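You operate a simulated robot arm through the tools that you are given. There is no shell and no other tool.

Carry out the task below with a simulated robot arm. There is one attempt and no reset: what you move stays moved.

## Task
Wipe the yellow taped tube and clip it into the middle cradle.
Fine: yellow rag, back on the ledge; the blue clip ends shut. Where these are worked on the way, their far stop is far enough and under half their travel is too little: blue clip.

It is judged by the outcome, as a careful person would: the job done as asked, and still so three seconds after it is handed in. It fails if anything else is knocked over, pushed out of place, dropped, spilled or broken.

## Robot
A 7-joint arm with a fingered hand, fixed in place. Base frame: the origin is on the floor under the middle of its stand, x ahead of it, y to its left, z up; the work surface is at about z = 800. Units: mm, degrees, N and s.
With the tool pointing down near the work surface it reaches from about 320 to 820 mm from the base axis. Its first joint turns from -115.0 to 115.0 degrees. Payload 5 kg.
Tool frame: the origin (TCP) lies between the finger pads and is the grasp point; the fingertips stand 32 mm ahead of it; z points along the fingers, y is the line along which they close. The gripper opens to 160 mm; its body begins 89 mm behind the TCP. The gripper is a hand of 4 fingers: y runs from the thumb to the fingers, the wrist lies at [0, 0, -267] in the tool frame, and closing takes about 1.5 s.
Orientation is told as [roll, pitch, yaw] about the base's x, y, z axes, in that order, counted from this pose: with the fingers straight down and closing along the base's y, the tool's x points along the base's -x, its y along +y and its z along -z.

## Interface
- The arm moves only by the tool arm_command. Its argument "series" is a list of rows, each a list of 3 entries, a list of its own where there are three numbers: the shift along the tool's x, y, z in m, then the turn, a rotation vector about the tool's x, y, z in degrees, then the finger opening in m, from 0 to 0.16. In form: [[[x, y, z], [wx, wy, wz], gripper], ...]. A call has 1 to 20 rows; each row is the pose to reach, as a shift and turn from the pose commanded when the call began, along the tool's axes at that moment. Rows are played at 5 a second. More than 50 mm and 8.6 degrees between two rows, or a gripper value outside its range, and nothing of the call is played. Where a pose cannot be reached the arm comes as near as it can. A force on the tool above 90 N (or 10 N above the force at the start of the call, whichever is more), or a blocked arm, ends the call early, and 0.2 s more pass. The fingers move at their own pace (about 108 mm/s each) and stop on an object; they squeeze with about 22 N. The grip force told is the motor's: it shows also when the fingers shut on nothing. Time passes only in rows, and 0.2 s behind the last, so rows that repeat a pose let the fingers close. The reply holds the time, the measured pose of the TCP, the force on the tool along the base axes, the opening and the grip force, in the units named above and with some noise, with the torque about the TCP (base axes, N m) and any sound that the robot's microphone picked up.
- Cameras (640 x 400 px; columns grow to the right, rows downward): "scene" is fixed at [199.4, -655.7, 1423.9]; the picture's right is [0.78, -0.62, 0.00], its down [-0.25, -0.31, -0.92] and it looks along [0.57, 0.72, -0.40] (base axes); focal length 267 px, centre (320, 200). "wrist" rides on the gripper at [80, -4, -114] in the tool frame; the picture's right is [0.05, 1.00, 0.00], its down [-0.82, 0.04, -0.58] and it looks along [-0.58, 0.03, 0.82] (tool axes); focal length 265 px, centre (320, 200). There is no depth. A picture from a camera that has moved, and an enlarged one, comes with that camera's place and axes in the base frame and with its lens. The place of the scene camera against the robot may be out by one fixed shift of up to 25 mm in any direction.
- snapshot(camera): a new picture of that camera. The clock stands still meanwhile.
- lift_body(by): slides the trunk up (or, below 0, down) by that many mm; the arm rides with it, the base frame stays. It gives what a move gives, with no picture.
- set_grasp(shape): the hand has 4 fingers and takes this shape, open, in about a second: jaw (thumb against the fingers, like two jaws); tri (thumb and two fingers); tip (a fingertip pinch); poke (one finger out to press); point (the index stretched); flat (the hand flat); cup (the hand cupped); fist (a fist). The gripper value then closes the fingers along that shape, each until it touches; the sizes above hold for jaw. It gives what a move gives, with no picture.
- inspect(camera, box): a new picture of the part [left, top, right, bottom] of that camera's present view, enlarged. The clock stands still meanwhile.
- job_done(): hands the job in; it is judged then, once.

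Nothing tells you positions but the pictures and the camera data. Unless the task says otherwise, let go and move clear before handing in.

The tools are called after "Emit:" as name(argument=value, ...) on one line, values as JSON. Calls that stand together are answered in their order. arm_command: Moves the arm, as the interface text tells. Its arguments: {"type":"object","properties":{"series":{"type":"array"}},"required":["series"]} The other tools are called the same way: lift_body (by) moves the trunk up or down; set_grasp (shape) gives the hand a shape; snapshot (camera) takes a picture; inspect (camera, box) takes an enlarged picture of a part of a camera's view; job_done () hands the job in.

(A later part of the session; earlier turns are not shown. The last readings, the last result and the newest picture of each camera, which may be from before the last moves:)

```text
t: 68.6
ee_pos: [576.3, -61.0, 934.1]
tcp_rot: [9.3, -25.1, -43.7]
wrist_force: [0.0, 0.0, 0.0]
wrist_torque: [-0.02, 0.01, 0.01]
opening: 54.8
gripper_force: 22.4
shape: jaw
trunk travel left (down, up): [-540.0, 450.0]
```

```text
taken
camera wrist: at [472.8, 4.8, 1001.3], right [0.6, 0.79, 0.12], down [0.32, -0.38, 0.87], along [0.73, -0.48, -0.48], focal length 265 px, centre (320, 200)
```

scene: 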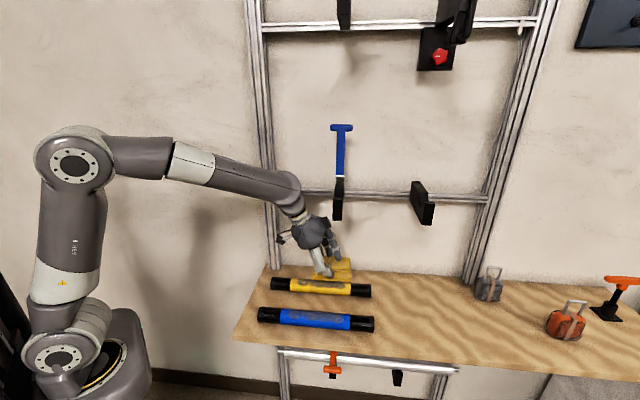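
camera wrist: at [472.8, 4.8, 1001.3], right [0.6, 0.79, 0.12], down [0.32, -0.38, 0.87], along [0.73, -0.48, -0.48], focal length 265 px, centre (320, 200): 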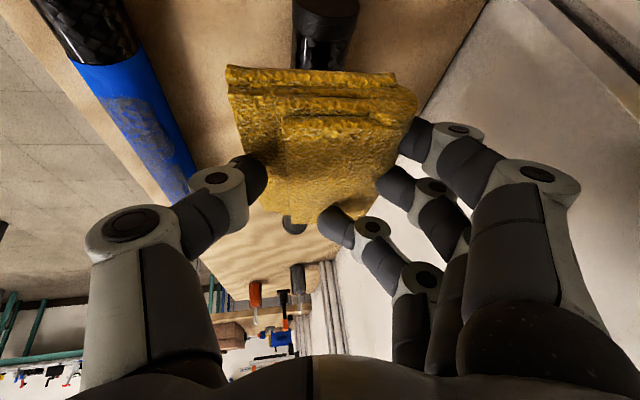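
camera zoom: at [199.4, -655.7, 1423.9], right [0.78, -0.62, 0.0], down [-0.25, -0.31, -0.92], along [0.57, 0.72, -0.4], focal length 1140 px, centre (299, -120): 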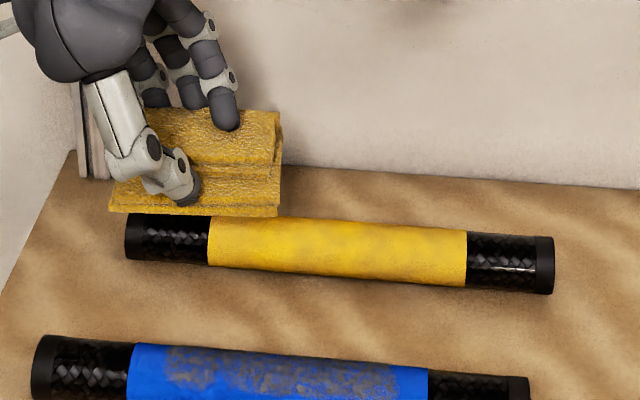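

The yellow tape now looks clean. I'll take the rag back to its spot on the ledge by the same route.

Emit:
arm_command(series=[[[0.0008, -0.0374, -0.0066], [0, 0, 0], 0.0], [[0.0015, -0.0749, -0.0131], [0, 0, 0], 0.0], [[0.0023, -0.1123, -0.0197], [0, 0, 0], 0.0], [[-0.0327, -0.1158, -0.0038], [0, 0, 0], 0.0], [[-0.0677, -0.1194, 0.0122], [0, 0, 0], 0.0], [[-0.1026, -0.1229, 0.0281], [0, 0, 0], 0.0], [[-0.1376, -0.1264, 0.0441], [0, 0, 0], 0.0], [[-0.1726, -0.13, 0.06], [0, 0, 0], 0.0], [[-0.2076, -0.1335, 0.076], [0, 0, 0], 0.0], [[-0.2426, -0.137, 0.0919], [0, 0, 0], 0.0], [[-0.2775, -0.1405, 0.1079], [0, 0, 0], 0.0], [[-0.3125, -0.1441, 0.1238], [0, 0, 0], 0.0], [[-0.3475, -0.1476, 0.1398], [0, 0, 0], 0.0], [[-0.3393, -0.1402, 0.1595], [0, 0, 0], 0.0], [[-0.331, -0.1328, 0.1792], [0, 0, 0], 0.0], [[-0.331, -0.1328, 0.1792], [0, 0, 0], 0.0]])

Emit:
snapshot(camera="scene")

Emit:
snapshot(camera="wrist")

```text
t: 72.0
ee_pos: [784.4, -401.3, 891.2]
tcp_rot: [9.3, -25.1, -43.7]
wrist_force: [0.0, 0.2, -0.4]
wrist_torque: [0.0, 0.0, -0.01]
opening: 54.5
gripper_force: 23.0
shape: jaw
trunk travel left (down, up): [-540.0, 450.0]
```

```text
taken
```

scene: 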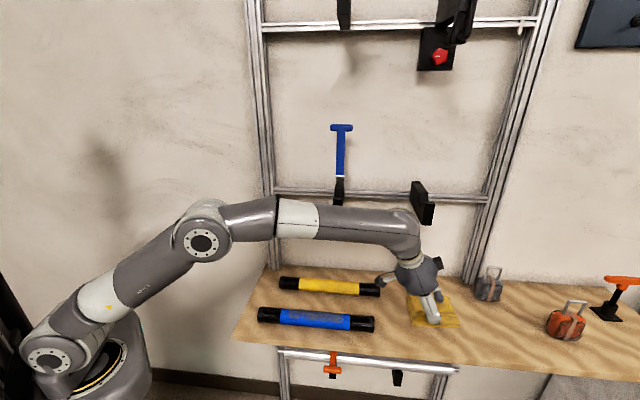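

```text
taken
camera wrist: at [680.2, -336.7, 958.9], right [0.6, 0.79, 0.12], down [0.32, -0.38, 0.87], along [0.73, -0.48, -0.48], focal length 265 px, centre (320, 200)
```

wrist: 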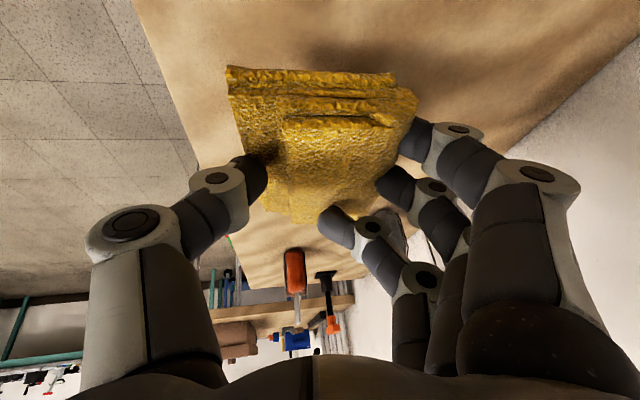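

Emit:
arm_command(series=[[[0.0056, -0.002, 0.0119], [0, 0, 0], 0.0], [[0.0113, -0.0039, 0.0239], [0, 0, 0], 0.0], [[0.0155, -0.0054, 0.0328], [0, 0, 0], 0.0], [[0.0155, -0.0054, 0.0328], [0, 0, 0], 0.0]])

Emit:
arm_command(series=[[[0.0008, -0.0003, 0.0018], [0, 0, 0], 0.0], [[0.0015, -0.0005, 0.0032], [0, 0, 0], 0.0], [[0.0015, -0.0005, 0.0032], [0, 0, 0], 0.0]])

```text
t: 73.0
ee_pos: [782.3, -401.9, 855.6]
tcp_rot: [9.3, -25.0, -43.7]
wrist_force: [0.3, 0.9, 0.5]
wrist_torque: [-0.02, -0.01, -0.01]
opening: 54.6
gripper_force: 21.9
shape: jaw
trunk travel left (down, up): [-540.0, 450.0]
```

```text
t: 73.8
ee_pos: [782.6, -401.0, 852.2]
tcp_rot: [9.3, -25.1, -43.7]
wrist_force: [0.0, -0.5, -0.6]
wrist_torque: [0.02, 0.02, -0.04]
opening: 54.4
gripper_force: 21.9
shape: jaw
trunk travel left (down, up): [-540.0, 450.0]
```

Emit:
arm_command(series=[[[0.0008, -0.0003, 0.0018], [0, 0, 0], 0.0], [[0.0008, -0.0003, 0.0018], [0, 0, 0], 0.0]])

Emit:
arm_command(series=[[[0.0008, -0.0003, 0.0018], [0, 0, 0], 0.0], [[0.0008, -0.0003, 0.0018], [0, 0, 0], 0.0]])

Emit:
inspect(camera="scene", box=[370, 260, 480, 350])

```text
t: 74.4
ee_pos: [782.3, -400.0, 850.6]
tcp_rot: [9.4, -25.1, -43.7]
wrist_force: [0.1, 0.1, -0.6]
wrist_torque: [-0.02, -0.01, 0.01]
opening: 54.6
gripper_force: 22.3
shape: jaw
trunk travel left (down, up): [-540.0, 450.0]
```

```text
t: 75.0
ee_pos: [783.0, -401.9, 849.9]
tcp_rot: [9.3, -25.2, -43.7]
wrist_force: [-0.5, 0.5, 6.6]
wrist_torque: [-0.24, 0.12, -0.03]
opening: 54.5
gripper_force: 22.0
shape: jaw
trunk travel left (down, up): [-540.0, 450.0]
```

```text
4.44 times, centred on (425, 305) of scene
camera zoom: at [199.4, -655.7, 1423.9], right [0.78, -0.62, 0.0], down [-0.25, -0.31, -0.92], along [0.57, 0.72, -0.4], focal length 1187 px, centre (-147, -267)
```

zoom: 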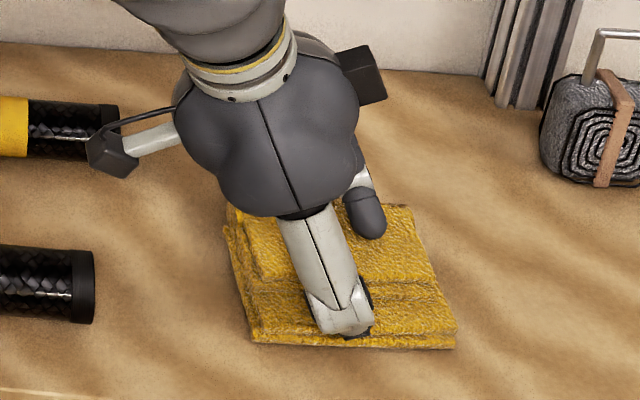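

Rag is on the ledge. Releasing and rising clear.

Emit:
arm_command(series=[[[-0.0008, 0.0003, -0.0018], [0, 0, 0], 0.07], [[-0.0008, 0.0003, -0.0018], [0, 0, 0], 0.09], [[-0.0008, 0.0003, -0.0018], [0, 0, 0], 0.12], [[-0.0008, 0.0003, -0.0018], [0, 0, 0], 0.12], [[-0.013, 0.004, -0.027], [0, 0, 0], 0.12], [[-0.025, 0.009, -0.054], [0, 0, 0], 0.12], [[-0.0325, 0.0114, -0.069], [0, 0, 0], 0.12]])

Emit:
snapshot(camera="wrist")

Emit:
inspect(camera="scene", box=[240, 240, 500, 350])

```text
t: 76.6
ee_pos: [782.8, -402.7, 926.0]
tcp_rot: [9.3, -25.1, -43.6]
wrist_force: [-0.3, 0.2, 0.1]
wrist_torque: [-0.02, 0.02, 0.01]
opening: 119.8
gripper_force: 0.0
shape: jaw
trunk travel left (down, up): [-540.0, 450.0]
```

```text
taken
camera wrist: at [679.7, -336.4, 994.8], right [0.6, 0.79, 0.12], down [0.32, -0.38, 0.87], along [0.73, -0.48, -0.48], focal length 265 px, centre (320, 200)
```

wrist: 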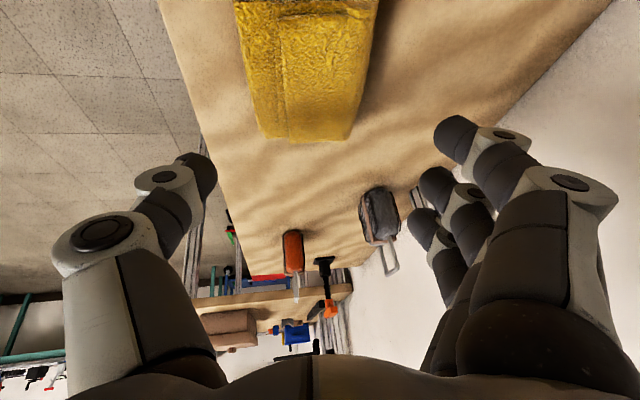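

```text
2.46 times, centred on (370, 295) of scene
camera zoom: at [199.4, -655.7, 1423.9], right [0.78, -0.62, 0.0], down [-0.25, -0.31, -0.92], along [0.57, 0.72, -0.4], focal length 658 px, centre (197, -34)
```

zoom: 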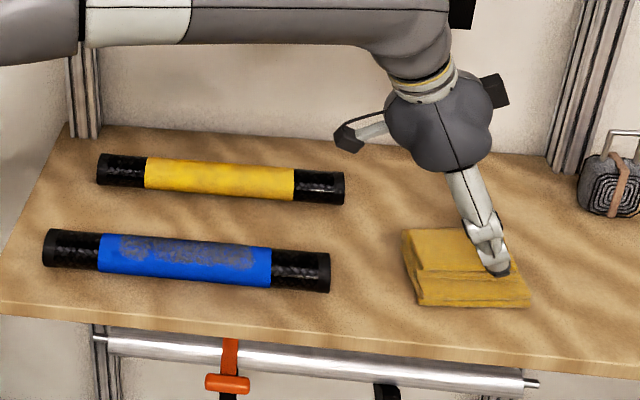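

The rag is back on the ledge. Now I go back toward the yellow tube (centre about u≈566, n≈366), easing the lean to about 15°, and look at it from above.

Emit:
arm_command(series=[[[0.0286, 0.0022, -0.0201], [0, 1.25, 0], 0.12], [[0.0571, 0.0044, -0.0402], [0, 2.5, 0], 0.12], [[0.0857, 0.0066, -0.0603], [0, 3.75, 0], 0.12], [[0.1142, 0.0089, -0.0805], [0, 5, 0], 0.12], [[0.1428, 0.0111, -0.1006], [0, 6.25, 0], 0.12], [[0.1713, 0.0133, -0.1207], [0, 7.5, 0], 0.12], [[0.1999, 0.0155, -0.1408], [0, 8.75, 0], 0.12], [[0.2284, 0.0177, -0.1609], [0, 10, 0], 0.12], [[0.2284, 0.0177, -0.1609], [0, 10, 0], 0.12]])

Emit:
snapshot(camera="wrist")

Emit:
inspect(camera="scene", box=[250, 180, 470, 350])

```text
t: 78.6
ee_pos: [575.8, -214.3, 976.2]
tcp_rot: [8.7, -15.2, -41.9]
wrist_force: [-0.4, -1.0, 1.0]
wrist_torque: [-0.01, 0.0, 0.03]
opening: 119.5
gripper_force: 0.0
shape: jaw
trunk travel left (down, up): [-540.0, 450.0]
```

```text
taken
camera wrist: at [481.8, -159.5, 1063.8], right [0.59, 0.79, 0.13], down [0.44, -0.46, 0.77], along [0.67, -0.4, -0.62], focal length 265 px, centre (320, 200)
```

wrist: 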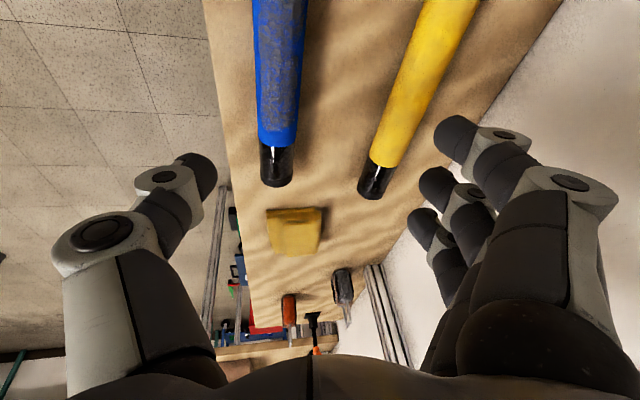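

```text
2.35 times, centred on (360, 265) of scene
camera zoom: at [199.4, -655.7, 1423.9], right [0.78, -0.62, 0.0], down [-0.25, -0.31, -0.92], along [0.57, 0.72, -0.4], focal length 629 px, centre (226, 47)
```

zoom: 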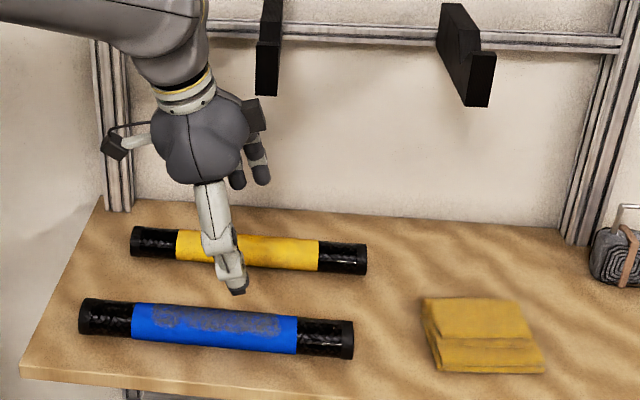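

Emit:
inspect(camera="wrist", box=[340, 0, 500, 210])

Emit:
inspect(camera="scene", box=[265, 255, 395, 320])

```text
1.90 times, centred on (420, 105) of wrist
camera zoom: at [481.8, -159.5, 1063.8], right [0.59, 0.79, 0.13], down [0.44, -0.46, 0.77], along [0.67, -0.4, -0.62], focal length 506 px, centre (130, 381)
```

zoom: 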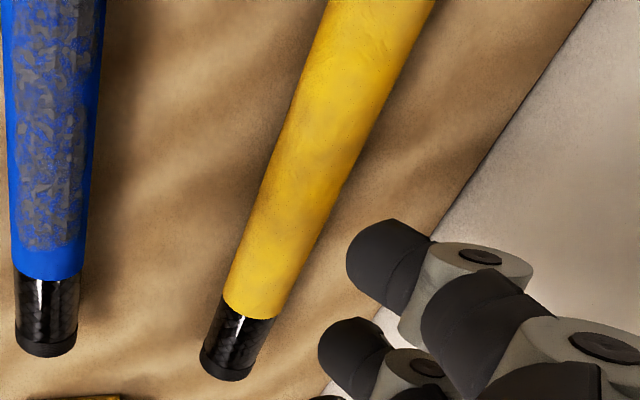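

```text
4.92 times, centred on (330, 288) of scene
camera zoom: at [199.4, -655.7, 1423.9], right [0.78, -0.62, 0.0], down [-0.25, -0.31, -0.92], along [0.57, 0.72, -0.4], focal length 1315 px, centre (271, -231)
```

zoom: 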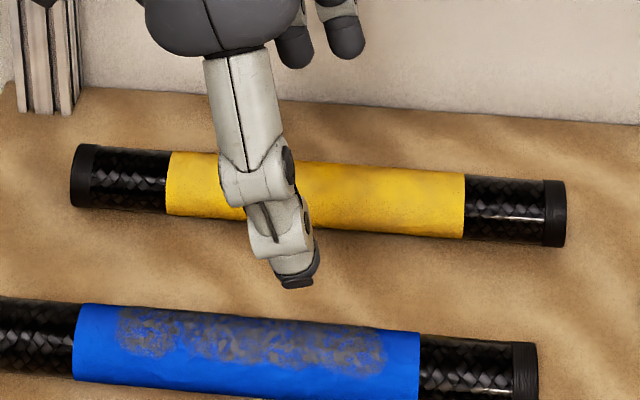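

The tube is clean all over its visible side; calibrated against the blue tube, its axis is at n≈376.5, spanning u≈404–722 (centre ≈564). I move over it.

Emit:
arm_command(series=[[[0.0022, 0.0266, 0.0181], [0, 0, 0], 0.1], [[0.0043, 0.0533, 0.0363], [0, 0, 0], 0.08], [[0.0065, 0.0799, 0.0545], [0, 0, 0], 0.08], [[0.0086, 0.1065, 0.0726], [0, 0, 0], 0.08], [[0.0086, 0.1065, 0.0726], [0, 0, 0], 0.08]])

Emit:
snapshot(camera="wrist")

Emit:
inspect(camera="scene", box=[250, 150, 410, 310])

```text
t: 79.8
ee_pos: [660.0, -134.5, 919.7]
tcp_rot: [8.7, -15.2, -42.0]
wrist_force: [0.6, 0.0, -0.3]
wrist_torque: [-0.01, -0.02, 0.01]
opening: 80.6
gripper_force: 0.0
shape: jaw
trunk travel left (down, up): [-540.0, 450.0]
```

```text
taken
camera wrist: at [565.9, -79.8, 1006.8], right [0.59, 0.79, 0.13], down [0.44, -0.46, 0.77], along [0.67, -0.4, -0.62], focal length 265 px, centre (320, 200)
```

wrist: 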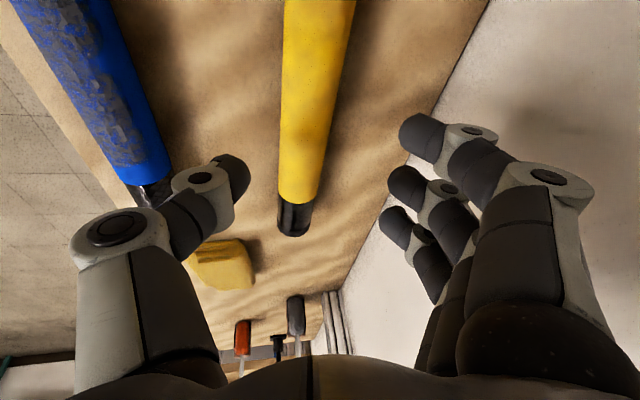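

```text
2.50 times, centred on (330, 230) of scene
camera zoom: at [199.4, -655.7, 1423.9], right [0.78, -0.62, 0.0], down [-0.25, -0.31, -0.92], along [0.57, 0.72, -0.4], focal length 668 px, centre (295, 125)
```

zoom: 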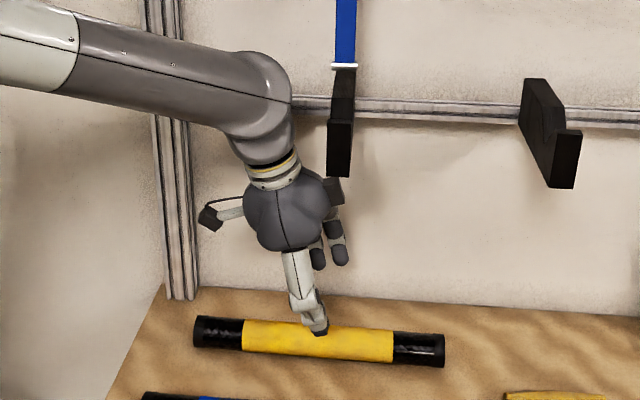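

Emit:
arm_command(series=[[[0.0058, -0.0024, 0.0176], [0, 0, 0], 0.08], [[0.0116, -0.0048, 0.0353], [0, 0, 0], 0.08], [[0.0173, -0.0073, 0.0529], [0, 0, 0], 0.08], [[0.0215, -0.009, 0.065], [0, 0, 0], 0.08], [[0.0231, -0.0097, 0.0705], [0, 0, 0], 0.08], [[0.0231, -0.0097, 0.0705], [0, 0, 0], 0.08]])

Emit:
snapshot(camera="wrist")

Emit:
inspect(camera="scene", box=[260, 200, 400, 310])

```text
t: 81.2
ee_pos: [655.6, -130.3, 844.2]
tcp_rot: [8.7, -15.1, -41.9]
wrist_force: [0.0, 0.4, -0.2]
wrist_torque: [-0.03, 0.0, -0.01]
opening: 80.6
gripper_force: 0.1
shape: jaw
trunk travel left (down, up): [-540.0, 450.0]
```

```text
taken
camera wrist: at [561.8, -75.5, 932.6], right [0.59, 0.79, 0.13], down [0.44, -0.46, 0.77], along [0.67, -0.4, -0.62], focal length 265 px, centre (320, 200)
```

wrist: 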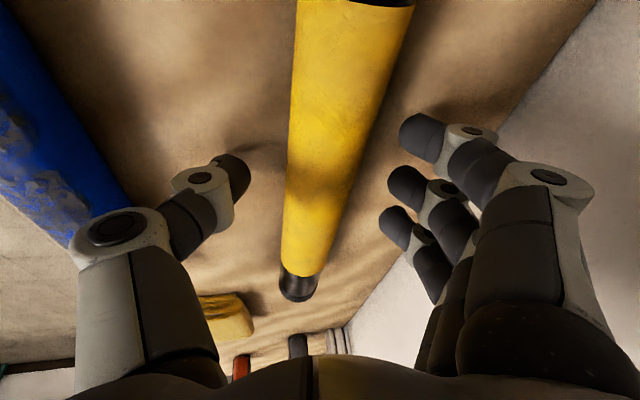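

```text
3.64 times, centred on (330, 255) of scene
camera zoom: at [199.4, -655.7, 1423.9], right [0.78, -0.62, 0.0], down [-0.25, -0.31, -0.92], along [0.57, 0.72, -0.4], focal length 972 px, centre (284, 0)
```

zoom: 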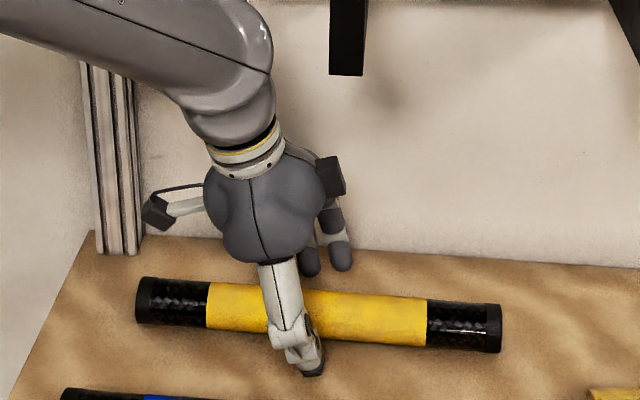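

The tube lies between thumb and fingers; closing on it.

Emit:
arm_command(series=[[[0, 0, 0], [0, 0, 0], 0.06], [[0, 0, 0], [0, 0, 0], 0.04], [[0, 0, 0], [0, 0, 0], 0.02], [[0, 0, 0], [0, 0, 0], 0.0], [[0, 0, 0], [0, 0, 0], 0.0], [[0, 0, 0], [0, 0, 0], 0.0], [[0, 0, 0], [0, 0, 0], 0.0]])

Emit:
snapshot(camera="wrist")

Emit:
inspect(camera="scene", box=[260, 200, 400, 310])

```text
t: 82.8
ee_pos: [655.7, -131.4, 845.0]
tcp_rot: [8.8, -15.2, -41.9]
wrist_force: [0.6, 1.0, 0.9]
wrist_torque: [-0.02, -0.06, -0.03]
opening: 33.6
gripper_force: 22.2
shape: jaw
trunk travel left (down, up): [-540.0, 450.0]
```

```text
taken
camera wrist: at [561.7, -75.5, 932.8], right [0.59, 0.79, 0.13], down [0.44, -0.46, 0.77], along [0.67, -0.4, -0.62], focal length 265 px, centre (320, 200)
```

wrist: 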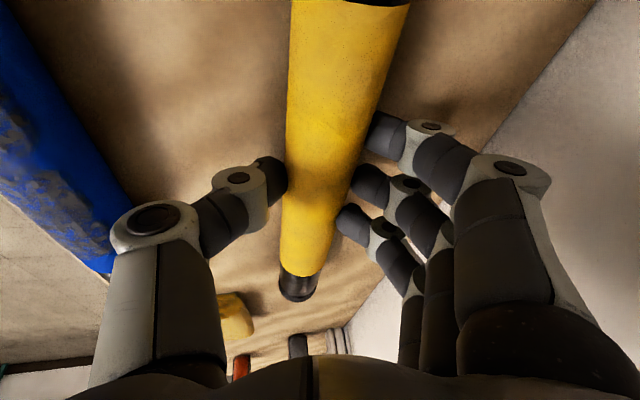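

```text
3.64 times, centred on (330, 255) of scene
camera zoom: at [199.4, -655.7, 1423.9], right [0.78, -0.62, 0.0], down [-0.25, -0.31, -0.92], along [0.57, 0.72, -0.4], focal length 972 px, centre (284, 0)
```

zoom: 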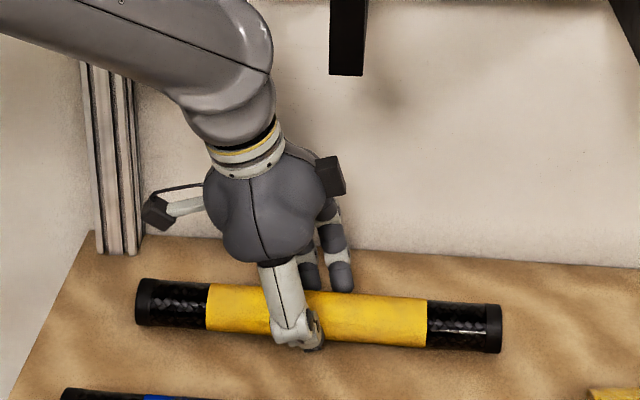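

Emit:
arm_command(series=[[[-0.0013, 0.0007, -0.0048], [0, 0, 0], 0.0], [[-0.0026, 0.0015, -0.0095], [0, 0, 0], 0.0], [[-0.0039, 0.0022, -0.0143], [0, 0, 0], 0.0], [[-0.0052, 0.0029, -0.0191], [0, 0, 0], 0.0], [[-0.0052, 0.0029, -0.0191], [0, 0, 0], 0.0]])

Emit:
inspect(camera="scene", box=[250, 200, 410, 310])

Emit:
snapshot(camera="wrist")

```text
t: 84.0
ee_pos: [657.4, -129.8, 864.9]
tcp_rot: [8.7, -15.3, -42.0]
wrist_force: [-0.5, 0.3, -1.4]
wrist_torque: [0.05, -0.01, -0.02]
opening: 33.6
gripper_force: 21.9
shape: jaw
trunk travel left (down, up): [-540.0, 450.0]
```

```text
3.64 times, centred on (330, 255) of scene
camera zoom: at [199.4, -655.7, 1423.9], right [0.78, -0.62, 0.0], down [-0.25, -0.31, -0.92], along [0.57, 0.72, -0.4], focal length 972 px, centre (284, 0)
```

zoom: 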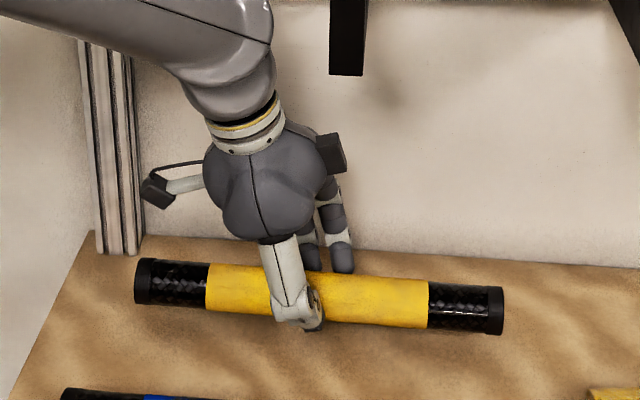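

```text
taken
camera wrist: at [563.2, -74.1, 953.0], right [0.59, 0.79, 0.13], down [0.44, -0.46, 0.77], along [0.67, -0.4, -0.62], focal length 265 px, centre (320, 200)
```

wrist: 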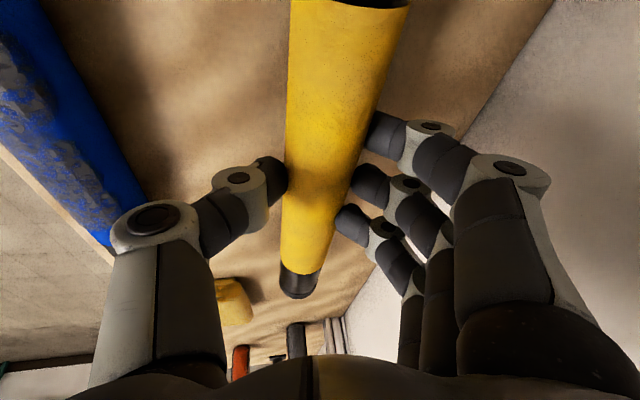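

The tube is held level. I raise it over the blue tube's height, pull it out in front of the rack, then lift with the trunk.

Emit:
arm_command(series=[[[-0.0035, 0.0019, -0.0127], [0, 0, 0], 0.0], [[-0.007, 0.0039, -0.0255], [0, 0, 0], 0.0], [[-0.0105, 0.0058, -0.0382], [0, 0, 0], 0.0], [[-0.0087, -0.0275, -0.0438], [0, 0, 0], 0.0], [[-0.007, -0.0608, -0.0494], [0, 0, 0], 0.0], [[-0.0052, -0.0942, -0.055], [0, 0, 0], 0.0], [[-0.0034, -0.1275, -0.0605], [0, 0, 0], 0.0], [[-0.0017, -0.1608, -0.0661], [0, 0, 0], 0.0], [[0.0001, -0.1941, -0.0717], [0, 0, 0], 0.0], [[0.0001, -0.1941, -0.0717], [0, 0, 0], 0.0]])

Emit:
snapshot(camera="scene")

Emit:
snapshot(camera="wrist")

```text
t: 86.2
ee_pos: [515.1, -272.2, 902.4]
tcp_rot: [8.7, -15.2, -42.0]
wrist_force: [0.1, 0.2, -2.1]
wrist_torque: [0.0, 0.01, 0.01]
opening: 33.5
gripper_force: 22.0
shape: jaw
trunk travel left (down, up): [-540.0, 450.0]
```

```text
taken
```

scene: 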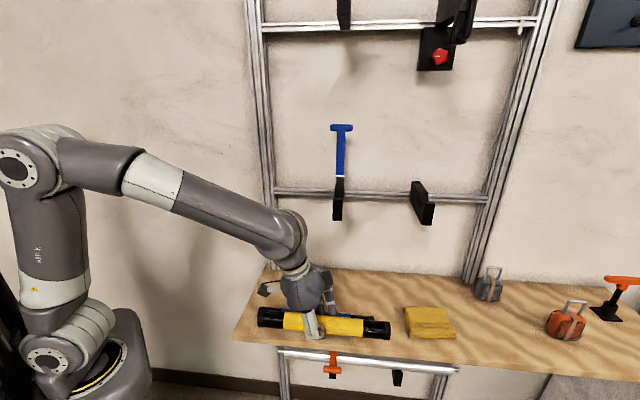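

```text
taken
camera wrist: at [421.4, -217.5, 990.6], right [0.59, 0.79, 0.13], down [0.44, -0.46, 0.77], along [0.67, -0.4, -0.62], focal length 265 px, centre (320, 200)
```

wrist: 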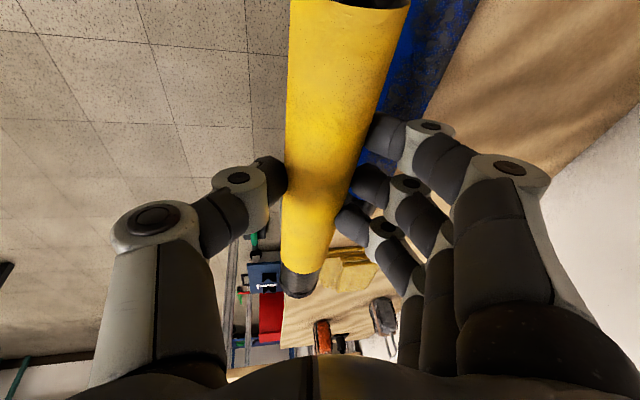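

Emit:
lift_body(by=330)

Emit:
snapshot(camera="scene")

Emit:
snapshot(camera="wrist")

```text
t: 89.5
ee_pos: [516.9, -271.1, 1233.2]
tcp_rot: [8.6, -15.2, -42.0]
wrist_force: [-0.7, -0.8, -1.8]
wrist_torque: [0.0, 0.05, 0.01]
opening: 33.4
gripper_force: 22.2
shape: jaw
trunk travel left (down, up): [-870.0, 120.0]
```

```text
taken
```

scene: 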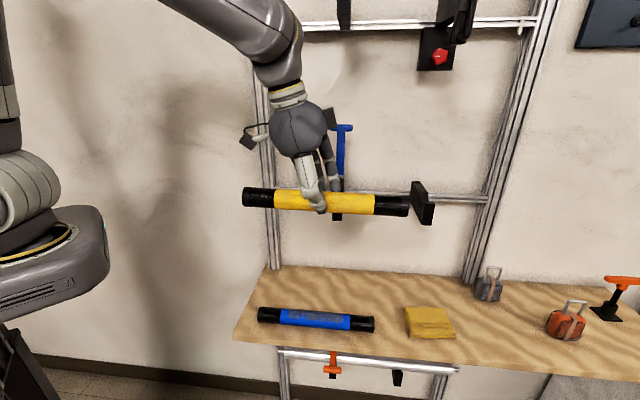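

```text
taken
camera wrist: at [421.9, -217.3, 1320.6], right [0.59, 0.79, 0.13], down [0.44, -0.46, 0.77], along [0.67, -0.4, -0.62], focal length 265 px, centre (320, 200)
```

wrist: 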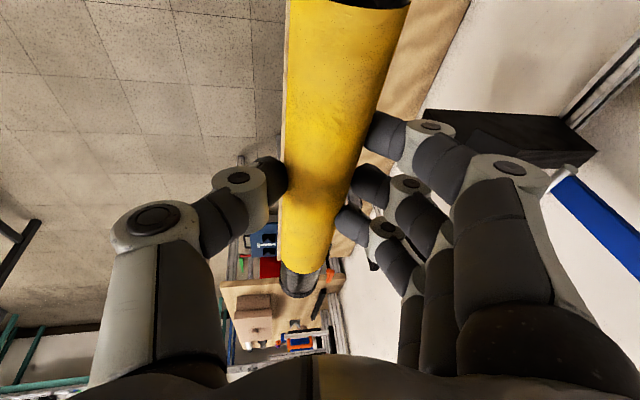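

Emit:
arm_command(series=[[[-0.0325, -0.0031, 0.0085], [0, 0, 0], 0.0], [[-0.065, -0.0063, 0.0169], [0, 0, 0], 0.0], [[-0.0976, -0.0094, 0.0254], [0, 0, 0], 0.0], [[-0.1301, -0.0126, 0.0338], [0, 0, 0], 0.0], [[-0.1301, -0.0126, 0.0338], [0, 0, 0], 0.0]])

Emit:
snapshot(camera="scene")

Emit:
snapshot(camera="wrist")

```text
t: 90.7
ee_pos: [610.5, -370.7, 1234.2]
tcp_rot: [8.7, -15.1, -42.0]
wrist_force: [-0.8, -0.3, -2.6]
wrist_torque: [0.03, 0.0, 0.01]
opening: 33.5
gripper_force: 22.1
shape: jaw
trunk travel left (down, up): [-870.0, 120.0]
```

```text
taken
```

scene: 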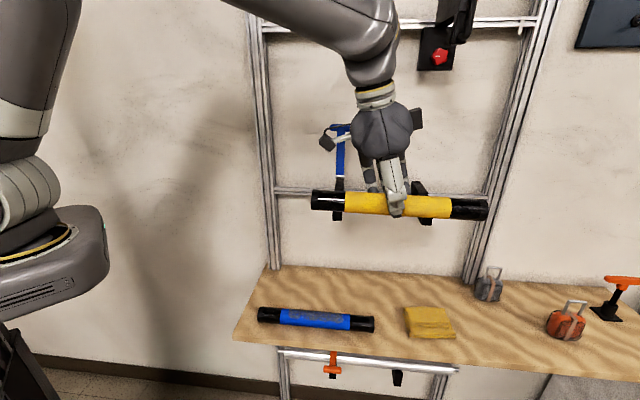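

```text
taken
camera wrist: at [517.0, -315.7, 1321.7], right [0.59, 0.79, 0.13], down [0.44, -0.46, 0.77], along [0.67, -0.4, -0.62], focal length 265 px, centre (320, 200)
```

wrist: 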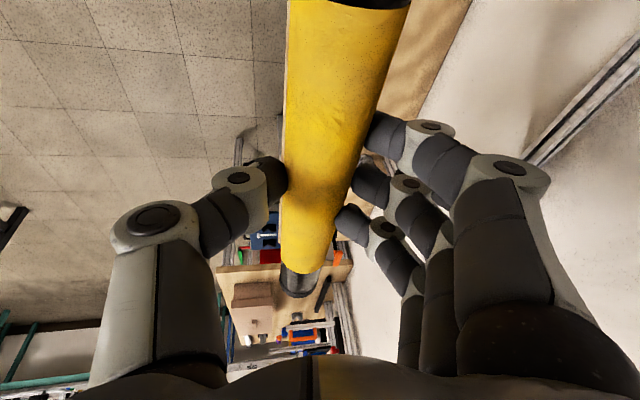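

Emit:
inspect(camera="scene", box=[290, 110, 510, 250])

Emit:
inspect(camera="wrist", box=[200, 0, 480, 320])

```text
2.86 times, centred on (400, 180) of scene
camera zoom: at [199.4, -655.7, 1423.9], right [0.78, -0.62, 0.0], down [-0.25, -0.31, -0.92], along [0.57, 0.72, -0.4], focal length 763 px, centre (91, 257)
```

zoom: 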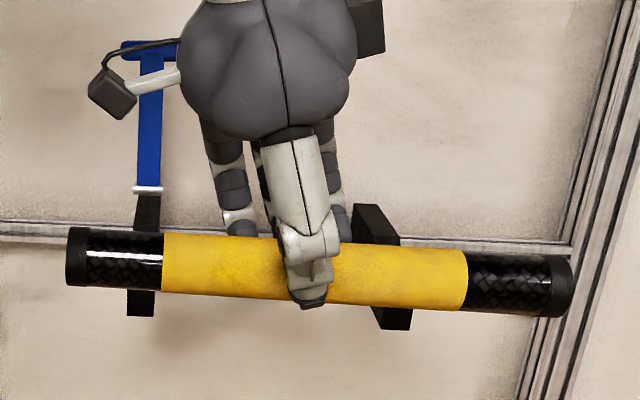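

```text
1.25 times, centred on (340, 160) of wrist
camera zoom: at [517.0, -315.7, 1321.7], right [0.59, 0.79, 0.13], down [0.44, -0.46, 0.77], along [0.67, -0.4, -0.62], focal length 332 px, centre (295, 250)
```

zoom: 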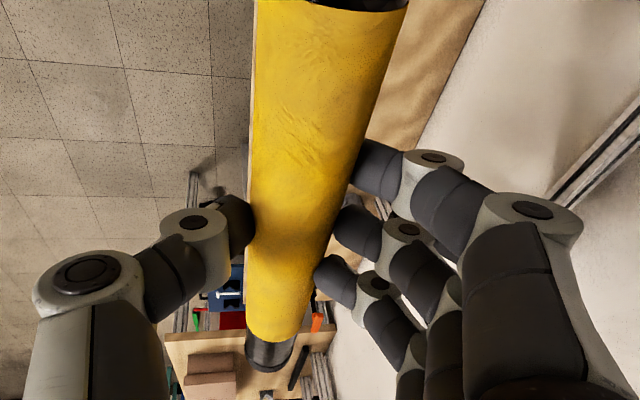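

The tube is parallel to the rail and sits centred over the two brackets. I bring it in toward the V‑notches at a height that clears their front lips.

Emit:
arm_command(series=[[[-0.0005, 0.027, 0.0043], [0, 0, 0], 0.0], [[-0.001, 0.054, 0.0085], [0, 0, 0], 0.0], [[-0.0014, 0.081, 0.0128], [0, 0, 0], 0.0], [[-0.0019, 0.108, 0.0171], [0, 0, 0], 0.0], [[-0.0023, 0.13, 0.0205], [0, 0, 0], 0.0], [[-0.0023, 0.13, 0.0205], [0, 0, 0], 0.0]])

Emit:
snapshot(camera="scene")

Emit:
inspect(camera="scene", box=[290, 110, 510, 250])

Emit:
snapshot(camera="wrist")

```text
t: 92.0
ee_pos: [702.6, -273.9, 1233.3]
tcp_rot: [8.7, -15.2, -42.1]
wrist_force: [1.7, 0.1, -1.8]
wrist_torque: [0.02, 0.02, 0.01]
opening: 33.4
gripper_force: 21.9
shape: jaw
trunk travel left (down, up): [-870.0, 120.0]
```

```text
taken
```

scene: 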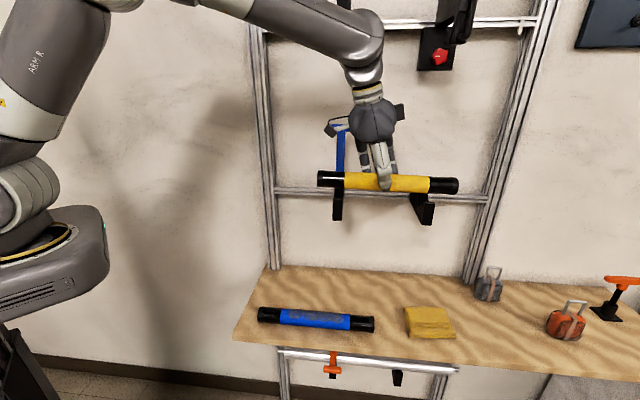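

```text
2.86 times, centred on (400, 180) of scene
camera zoom: at [199.4, -655.7, 1423.9], right [0.78, -0.62, 0.0], down [-0.25, -0.31, -0.92], along [0.57, 0.72, -0.4], focal length 763 px, centre (91, 257)
```

zoom: 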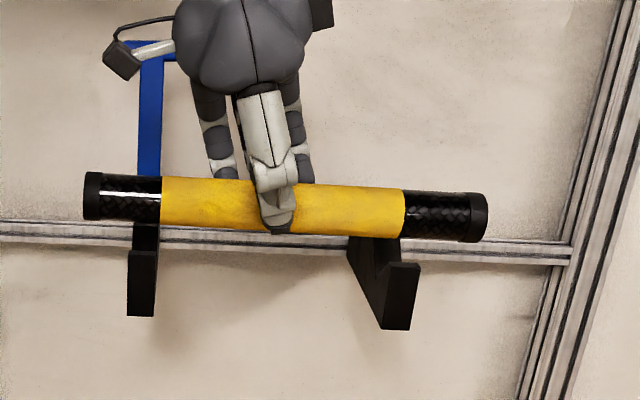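

```text
taken
camera wrist: at [607.1, -218.7, 1320.0], right [0.59, 0.79, 0.13], down [0.44, -0.46, 0.77], along [0.67, -0.4, -0.62], focal length 265 px, centre (320, 200)
```

wrist: 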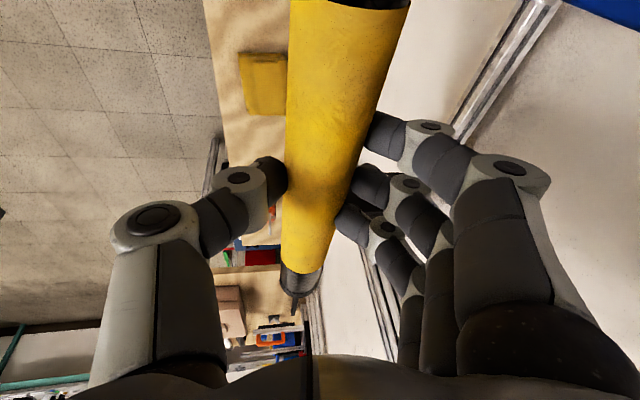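

Emit:
arm_command(series=[[[-0.0008, 0.0152, 0.0025], [0, 0, 0], 0.0], [[-0.0016, 0.0305, 0.0051], [0, 0, 0], 0.0], [[0.0018, 0.0286, 0.0175], [0, 0, 0], 0.0], [[0.0036, 0.0276, 0.0242], [0, 0, 0], 0.0], [[0.0036, 0.0276, 0.0242], [0, 0, 0], 0.0]])

Emit:
inspect(camera="scene", box=[300, 130, 480, 240])

Emit:
snapshot(camera="wrist")

```text
t: 93.2
ee_pos: [723.6, -250.1, 1213.0]
tcp_rot: [8.8, -15.2, -42.0]
wrist_force: [-0.4, 0.4, -2.1]
wrist_torque: [0.0, 0.05, 0.0]
opening: 33.5
gripper_force: 21.6
shape: jaw
trunk travel left (down, up): [-870.0, 120.0]
```

```text
3.56 times, centred on (390, 185) of scene
camera zoom: at [199.4, -655.7, 1423.9], right [0.78, -0.62, 0.0], down [-0.25, -0.31, -0.92], along [0.57, 0.72, -0.4], focal length 950 px, centre (71, 253)
```

zoom: 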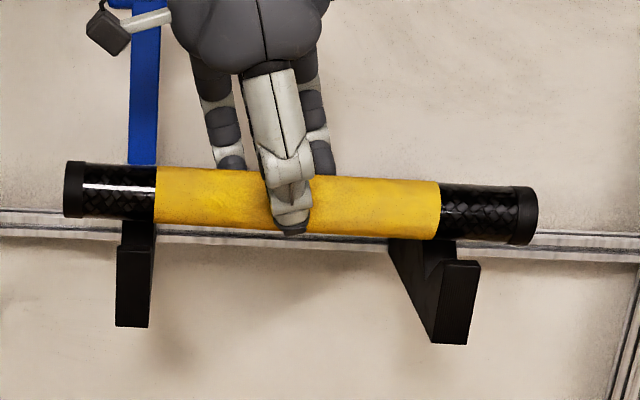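

```text
taken
camera wrist: at [627.8, -195.1, 1299.9], right [0.59, 0.79, 0.13], down [0.44, -0.46, 0.77], along [0.67, -0.4, -0.62], focal length 265 px, centre (320, 200)
```

wrist: 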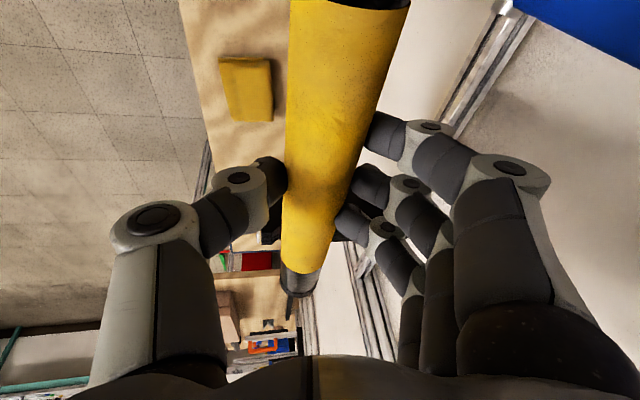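

Emit:
arm_command(series=[[[0.0018, -0.001, 0.0067], [0, 0, 0], 0.0], [[0.0035, -0.0019, 0.0127], [0, 0, 0], 0.0], [[0.0052, -0.0029, 0.0191], [0, 0, 0], 0.0], [[0.0052, -0.0029, 0.0191], [0, 0, 0], 0.0]])

Emit:
inspect(camera="scene", box=[300, 130, 480, 240])

Emit:
inspect(camera="wrist", box=[220, 200, 400, 330])

```text
t: 94.2
ee_pos: [723.7, -251.3, 1192.6]
tcp_rot: [8.7, -15.3, -42.0]
wrist_force: [0.0, 0.6, -2.2]
wrist_torque: [0.0, 0.01, 0.0]
opening: 33.3
gripper_force: 21.9
shape: jaw
trunk travel left (down, up): [-870.0, 120.0]
```

```text
3.56 times, centred on (390, 185) of scene
camera zoom: at [199.4, -655.7, 1423.9], right [0.78, -0.62, 0.0], down [-0.25, -0.31, -0.92], along [0.57, 0.72, -0.4], focal length 950 px, centre (71, 253)
```

zoom: 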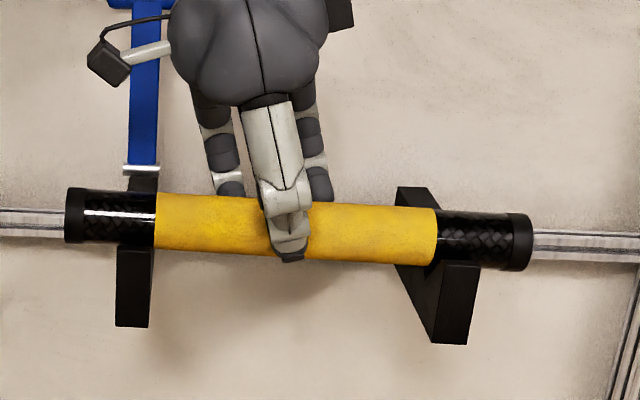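

```text
3.08 times, centred on (310, 265) of wrist
camera zoom: at [628.4, -195.3, 1279.9], right [0.59, 0.79, 0.13], down [0.44, -0.46, 0.77], along [0.67, -0.4, -0.62], focal length 817 px, centre (351, 0)
```

zoom: 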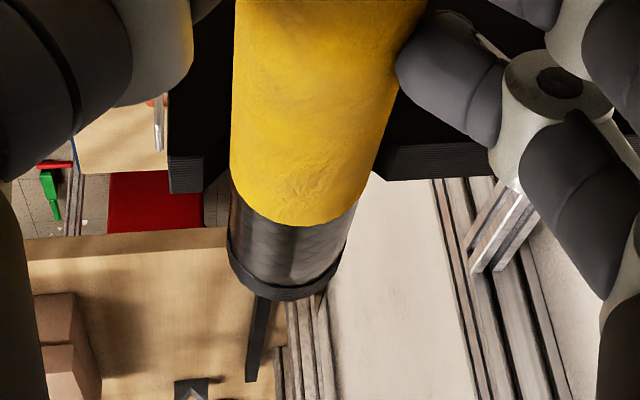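

Emit:
arm_command(series=[[[0.0008, -0.0004, 0.0029], [0, 0, 0], 0.0], [[0.0011, -0.0006, 0.0038], [0, 0, 0], 0.0], [[0.0011, -0.0006, 0.0038], [0, 0, 0], 0.0]])

Emit:
arm_command(series=[[[0.0005, -0.0003, 0.0019], [0, 0, 0], 0.0], [[0.0005, -0.0003, 0.0019], [0, 0, 0], 0.0]])

Emit:
arm_command(series=[[[0.0005, -0.0003, 0.0019], [0, 0, 0], 0.0], [[0.0005, -0.0003, 0.0019], [0, 0, 0], 0.0]])

```text
t: 95.0
ee_pos: [724.3, -250.3, 1188.5]
tcp_rot: [8.7, -15.1, -42.0]
wrist_force: [-0.1, 0.3, -2.0]
wrist_torque: [-0.03, 0.01, -0.04]
opening: 33.5
gripper_force: 22.0
shape: jaw
trunk travel left (down, up): [-870.0, 120.0]
```

```text
t: 95.7
ee_pos: [723.8, -249.0, 1186.1]
tcp_rot: [8.7, -15.2, -42.1]
wrist_force: [-0.3, -0.5, -1.6]
wrist_torque: [-0.03, -0.02, 0.01]
opening: 33.4
gripper_force: 22.0
shape: jaw
trunk travel left (down, up): [-870.0, 120.0]
```

```text
t: 96.2
ee_pos: [723.7, -249.3, 1186.0]
tcp_rot: [8.7, -15.1, -42.0]
wrist_force: [0.1, 0.5, 0.2]
wrist_torque: [-0.07, -0.08, 0.07]
opening: 33.6
gripper_force: 21.5
shape: jaw
trunk travel left (down, up): [-870.0, 120.0]
```

Emit:
arm_command(series=[[[0.0005, -0.0003, 0.0019], [0, 0, 0], 0.0], [[0.0005, -0.0003, 0.0019], [0, 0, 0], 0.0]])

Emit:
arm_command(series=[[[0.0005, -0.0003, 0.0019], [0, 0, 0], 0.0], [[0.0005, -0.0003, 0.0019], [0, 0, 0], 0.0]])

Emit:
inspect(camera="scene", box=[300, 130, 480, 240])

Emit:
inspect(camera="wrist", box=[220, 200, 400, 330])

```text
t: 96.8
ee_pos: [724.1, -249.6, 1184.8]
tcp_rot: [8.8, -15.4, -42.0]
wrist_force: [2.1, 1.7, 5.8]
wrist_torque: [-0.01, -0.2, 0.05]
opening: 33.7
gripper_force: 22.1
shape: jaw
trunk travel left (down, up): [-870.0, 120.0]
```

```text
t: 97.5
ee_pos: [723.2, -248.7, 1184.4]
tcp_rot: [8.7, -15.4, -42.1]
wrist_force: [5.2, 2.3, 13.2]
wrist_torque: [-0.02, -0.37, -0.08]
opening: 34.0
gripper_force: 21.7
shape: jaw
trunk travel left (down, up): [-870.0, 120.0]
```

```text
3.56 times, centred on (390, 185) of scene
camera zoom: at [199.4, -655.7, 1423.9], right [0.78, -0.62, 0.0], down [-0.25, -0.31, -0.92], along [0.57, 0.72, -0.4], focal length 950 px, centre (71, 253)
```

zoom: 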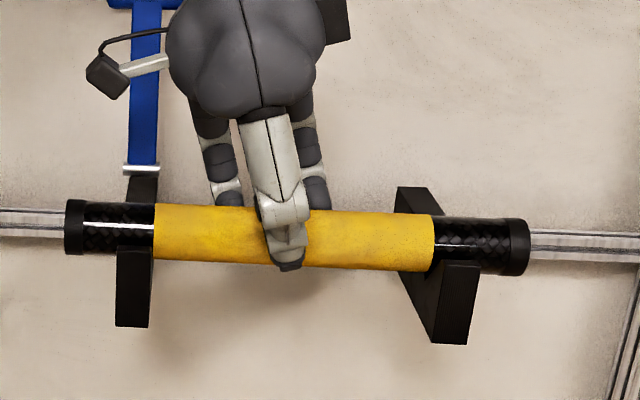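

```text
3.08 times, centred on (310, 265) of wrist
camera zoom: at [628.8, -193.9, 1271.3], right [0.59, 0.79, 0.13], down [0.44, -0.46, 0.77], along [0.67, -0.4, -0.62], focal length 817 px, centre (351, 0)
```

zoom: 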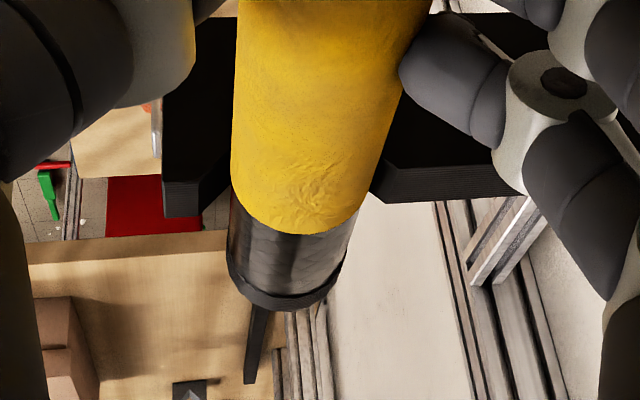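

The tube is seated in both V‑notches (weight carried, level). Opening the hand gently.

Emit:
arm_command(series=[[[-0.0003, 0.0001, -0.001], [0, 0, 0], 0.03], [[-0.0003, 0.0001, -0.001], [0, 0, 0], 0.04], [[-0.0003, 0.0001, -0.001], [0, 0, 0], 0.05], [[-0.0003, 0.0001, -0.001], [0, 0, 0], 0.06], [[-0.0003, 0.0001, -0.001], [0, 0, 0], 0.07], [[-0.0003, 0.0001, -0.001], [0, 0, 0], 0.08], [[-0.0003, 0.0001, -0.001], [0, 0, 0], 0.08], [[-0.0003, 0.0001, -0.001], [0, 0, 0], 0.08]])

Emit:
inspect(camera="scene", box=[300, 130, 480, 240])

Emit:
snapshot(camera="wrist")

```text
t: 99.2
ee_pos: [723.4, -250.8, 1182.8]
tcp_rot: [8.6, -15.2, -42.0]
wrist_force: [-0.1, 0.7, 0.5]
wrist_torque: [0.0, 0.03, 0.01]
opening: 79.3
gripper_force: 0.1
shape: jaw
trunk travel left (down, up): [-870.0, 120.0]
```

```text
3.56 times, centred on (390, 185) of scene
camera zoom: at [199.4, -655.7, 1423.9], right [0.78, -0.62, 0.0], down [-0.25, -0.31, -0.92], along [0.57, 0.72, -0.4], focal length 950 px, centre (71, 253)
```

zoom: 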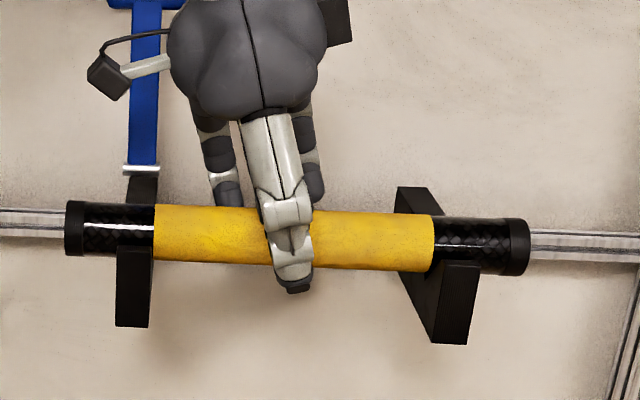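

```text
taken
camera wrist: at [628.5, -195.4, 1270.8], right [0.59, 0.79, 0.13], down [0.44, -0.46, 0.77], along [0.67, -0.4, -0.62], focal length 265 px, centre (320, 200)
```

wrist: 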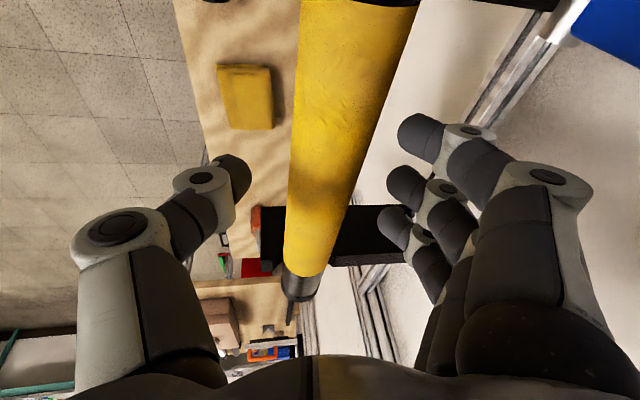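

Tube rests in the cradle. I leave by the same way I came: up ~45 mm, then straight back from the rack.

Emit:
arm_command(series=[[[-0.004, 0.0022, -0.0143], [0, 0, 0], 0.08], [[-0.0079, 0.0044, -0.0286], [0, 0, 0], 0.08], [[-0.0118, 0.0066, -0.0429], [0, 0, 0], 0.08], [[-0.0121, 0.0067, -0.0439], [0, 0, 0], 0.08], [[-0.0108, -0.0179, -0.048], [0, 0, 0], 0.08], [[-0.0092, -0.0475, -0.053], [0, 0, 0], 0.08], [[-0.0074, -0.082, -0.0587], [0, 0, 0], 0.08], [[-0.0055, -0.1165, -0.0645], [0, 0, 0], 0.08], [[-0.0037, -0.151, -0.0703], [0, 0, 0], 0.08]])

Emit:
snapshot(camera="scene")

Emit:
snapshot(camera="wrist")

Emit:
inspect(camera="scene", box=[300, 110, 480, 240])

```text
t: 101.2
ee_pos: [606.8, -368.0, 1228.8]
tcp_rot: [8.8, -15.2, -42.1]
wrist_force: [-0.6, -0.9, 0.6]
wrist_torque: [0.06, -0.02, 0.01]
opening: 79.3
gripper_force: 0.0
shape: jaw
trunk travel left (down, up): [-870.0, 120.0]
```

```text
taken
```

scene: 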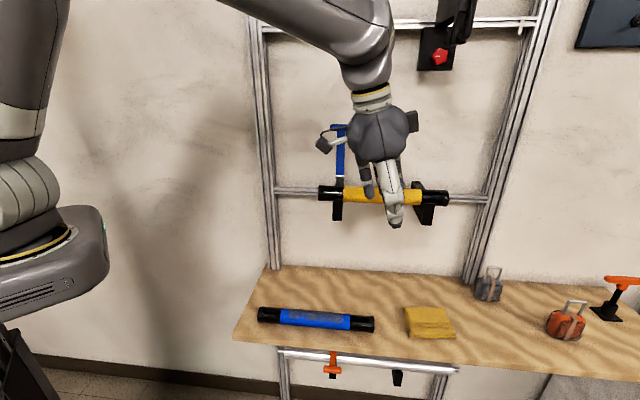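

```text
taken
camera wrist: at [512.2, -312.5, 1317.3], right [0.59, 0.79, 0.13], down [0.44, -0.46, 0.77], along [0.67, -0.4, -0.62], focal length 265 px, centre (320, 200)
```

wrist: 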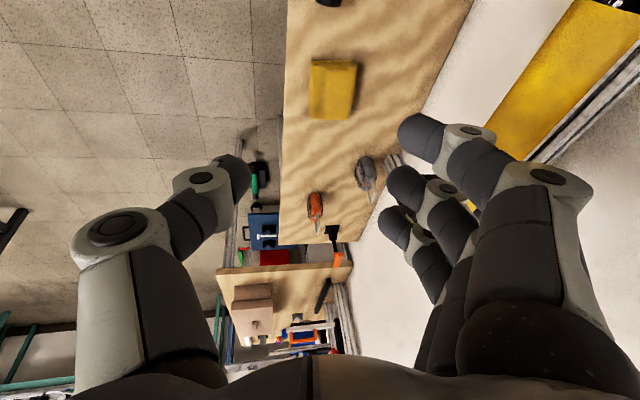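

```text
3.08 times, centred on (390, 175) of scene
camera zoom: at [199.4, -655.7, 1423.9], right [0.78, -0.62, 0.0], down [-0.25, -0.31, -0.92], along [0.57, 0.72, -0.4], focal length 822 px, centre (105, 277)
```

zoom: 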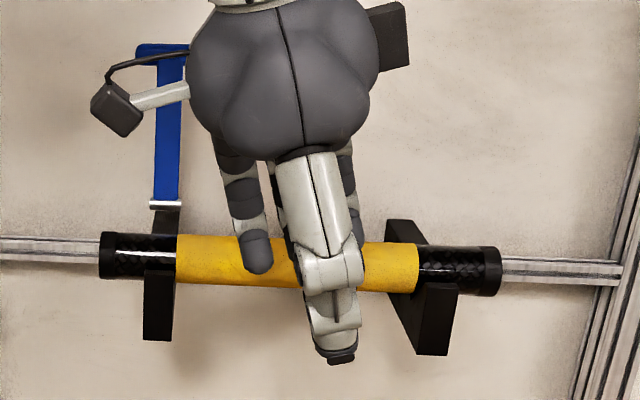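

The tube lies properly in both notches. To shut the clip I'll hook the index finger behind the T‑handle and guide it forward and down along its arc. First I lower the trunk and return to the hand posture that worked for opening.

Emit:
lift_body(by=-330)

Emit:
arm_command(series=[[[-0.0098, 0.0055, -0.0358], [0, -2.5, 0], 0.08], [[-0.0197, 0.011, -0.0715], [0, -5, 0], 0.08], [[-0.0295, 0.0164, -0.1073], [0, -7.5, 0], 0.07], [[-0.0393, 0.0219, -0.143], [0, -10, 0], 0.06], [[-0.0393, 0.0219, -0.143], [0, -10, 0], 0.06]])

```text
t: 104.5
ee_pos: [607.8, -365.9, 900.0]
tcp_rot: [8.7, -15.2, -42.0]
wrist_force: [0.4, 0.1, 0.5]
wrist_torque: [-0.01, 0.0, -0.02]
opening: 79.3
gripper_force: 0.1
shape: jaw
trunk travel left (down, up): [-540.0, 450.0]
```

```text
t: 105.7
ee_pos: [610.6, -367.9, 1046.6]
tcp_rot: [9.3, -25.1, -43.7]
wrist_force: [-0.4, -0.1, -0.2]
wrist_torque: [0.01, -0.03, 0.0]
opening: 61.0
gripper_force: 0.2
shape: jaw
trunk travel left (down, up): [-540.0, 450.0]
```

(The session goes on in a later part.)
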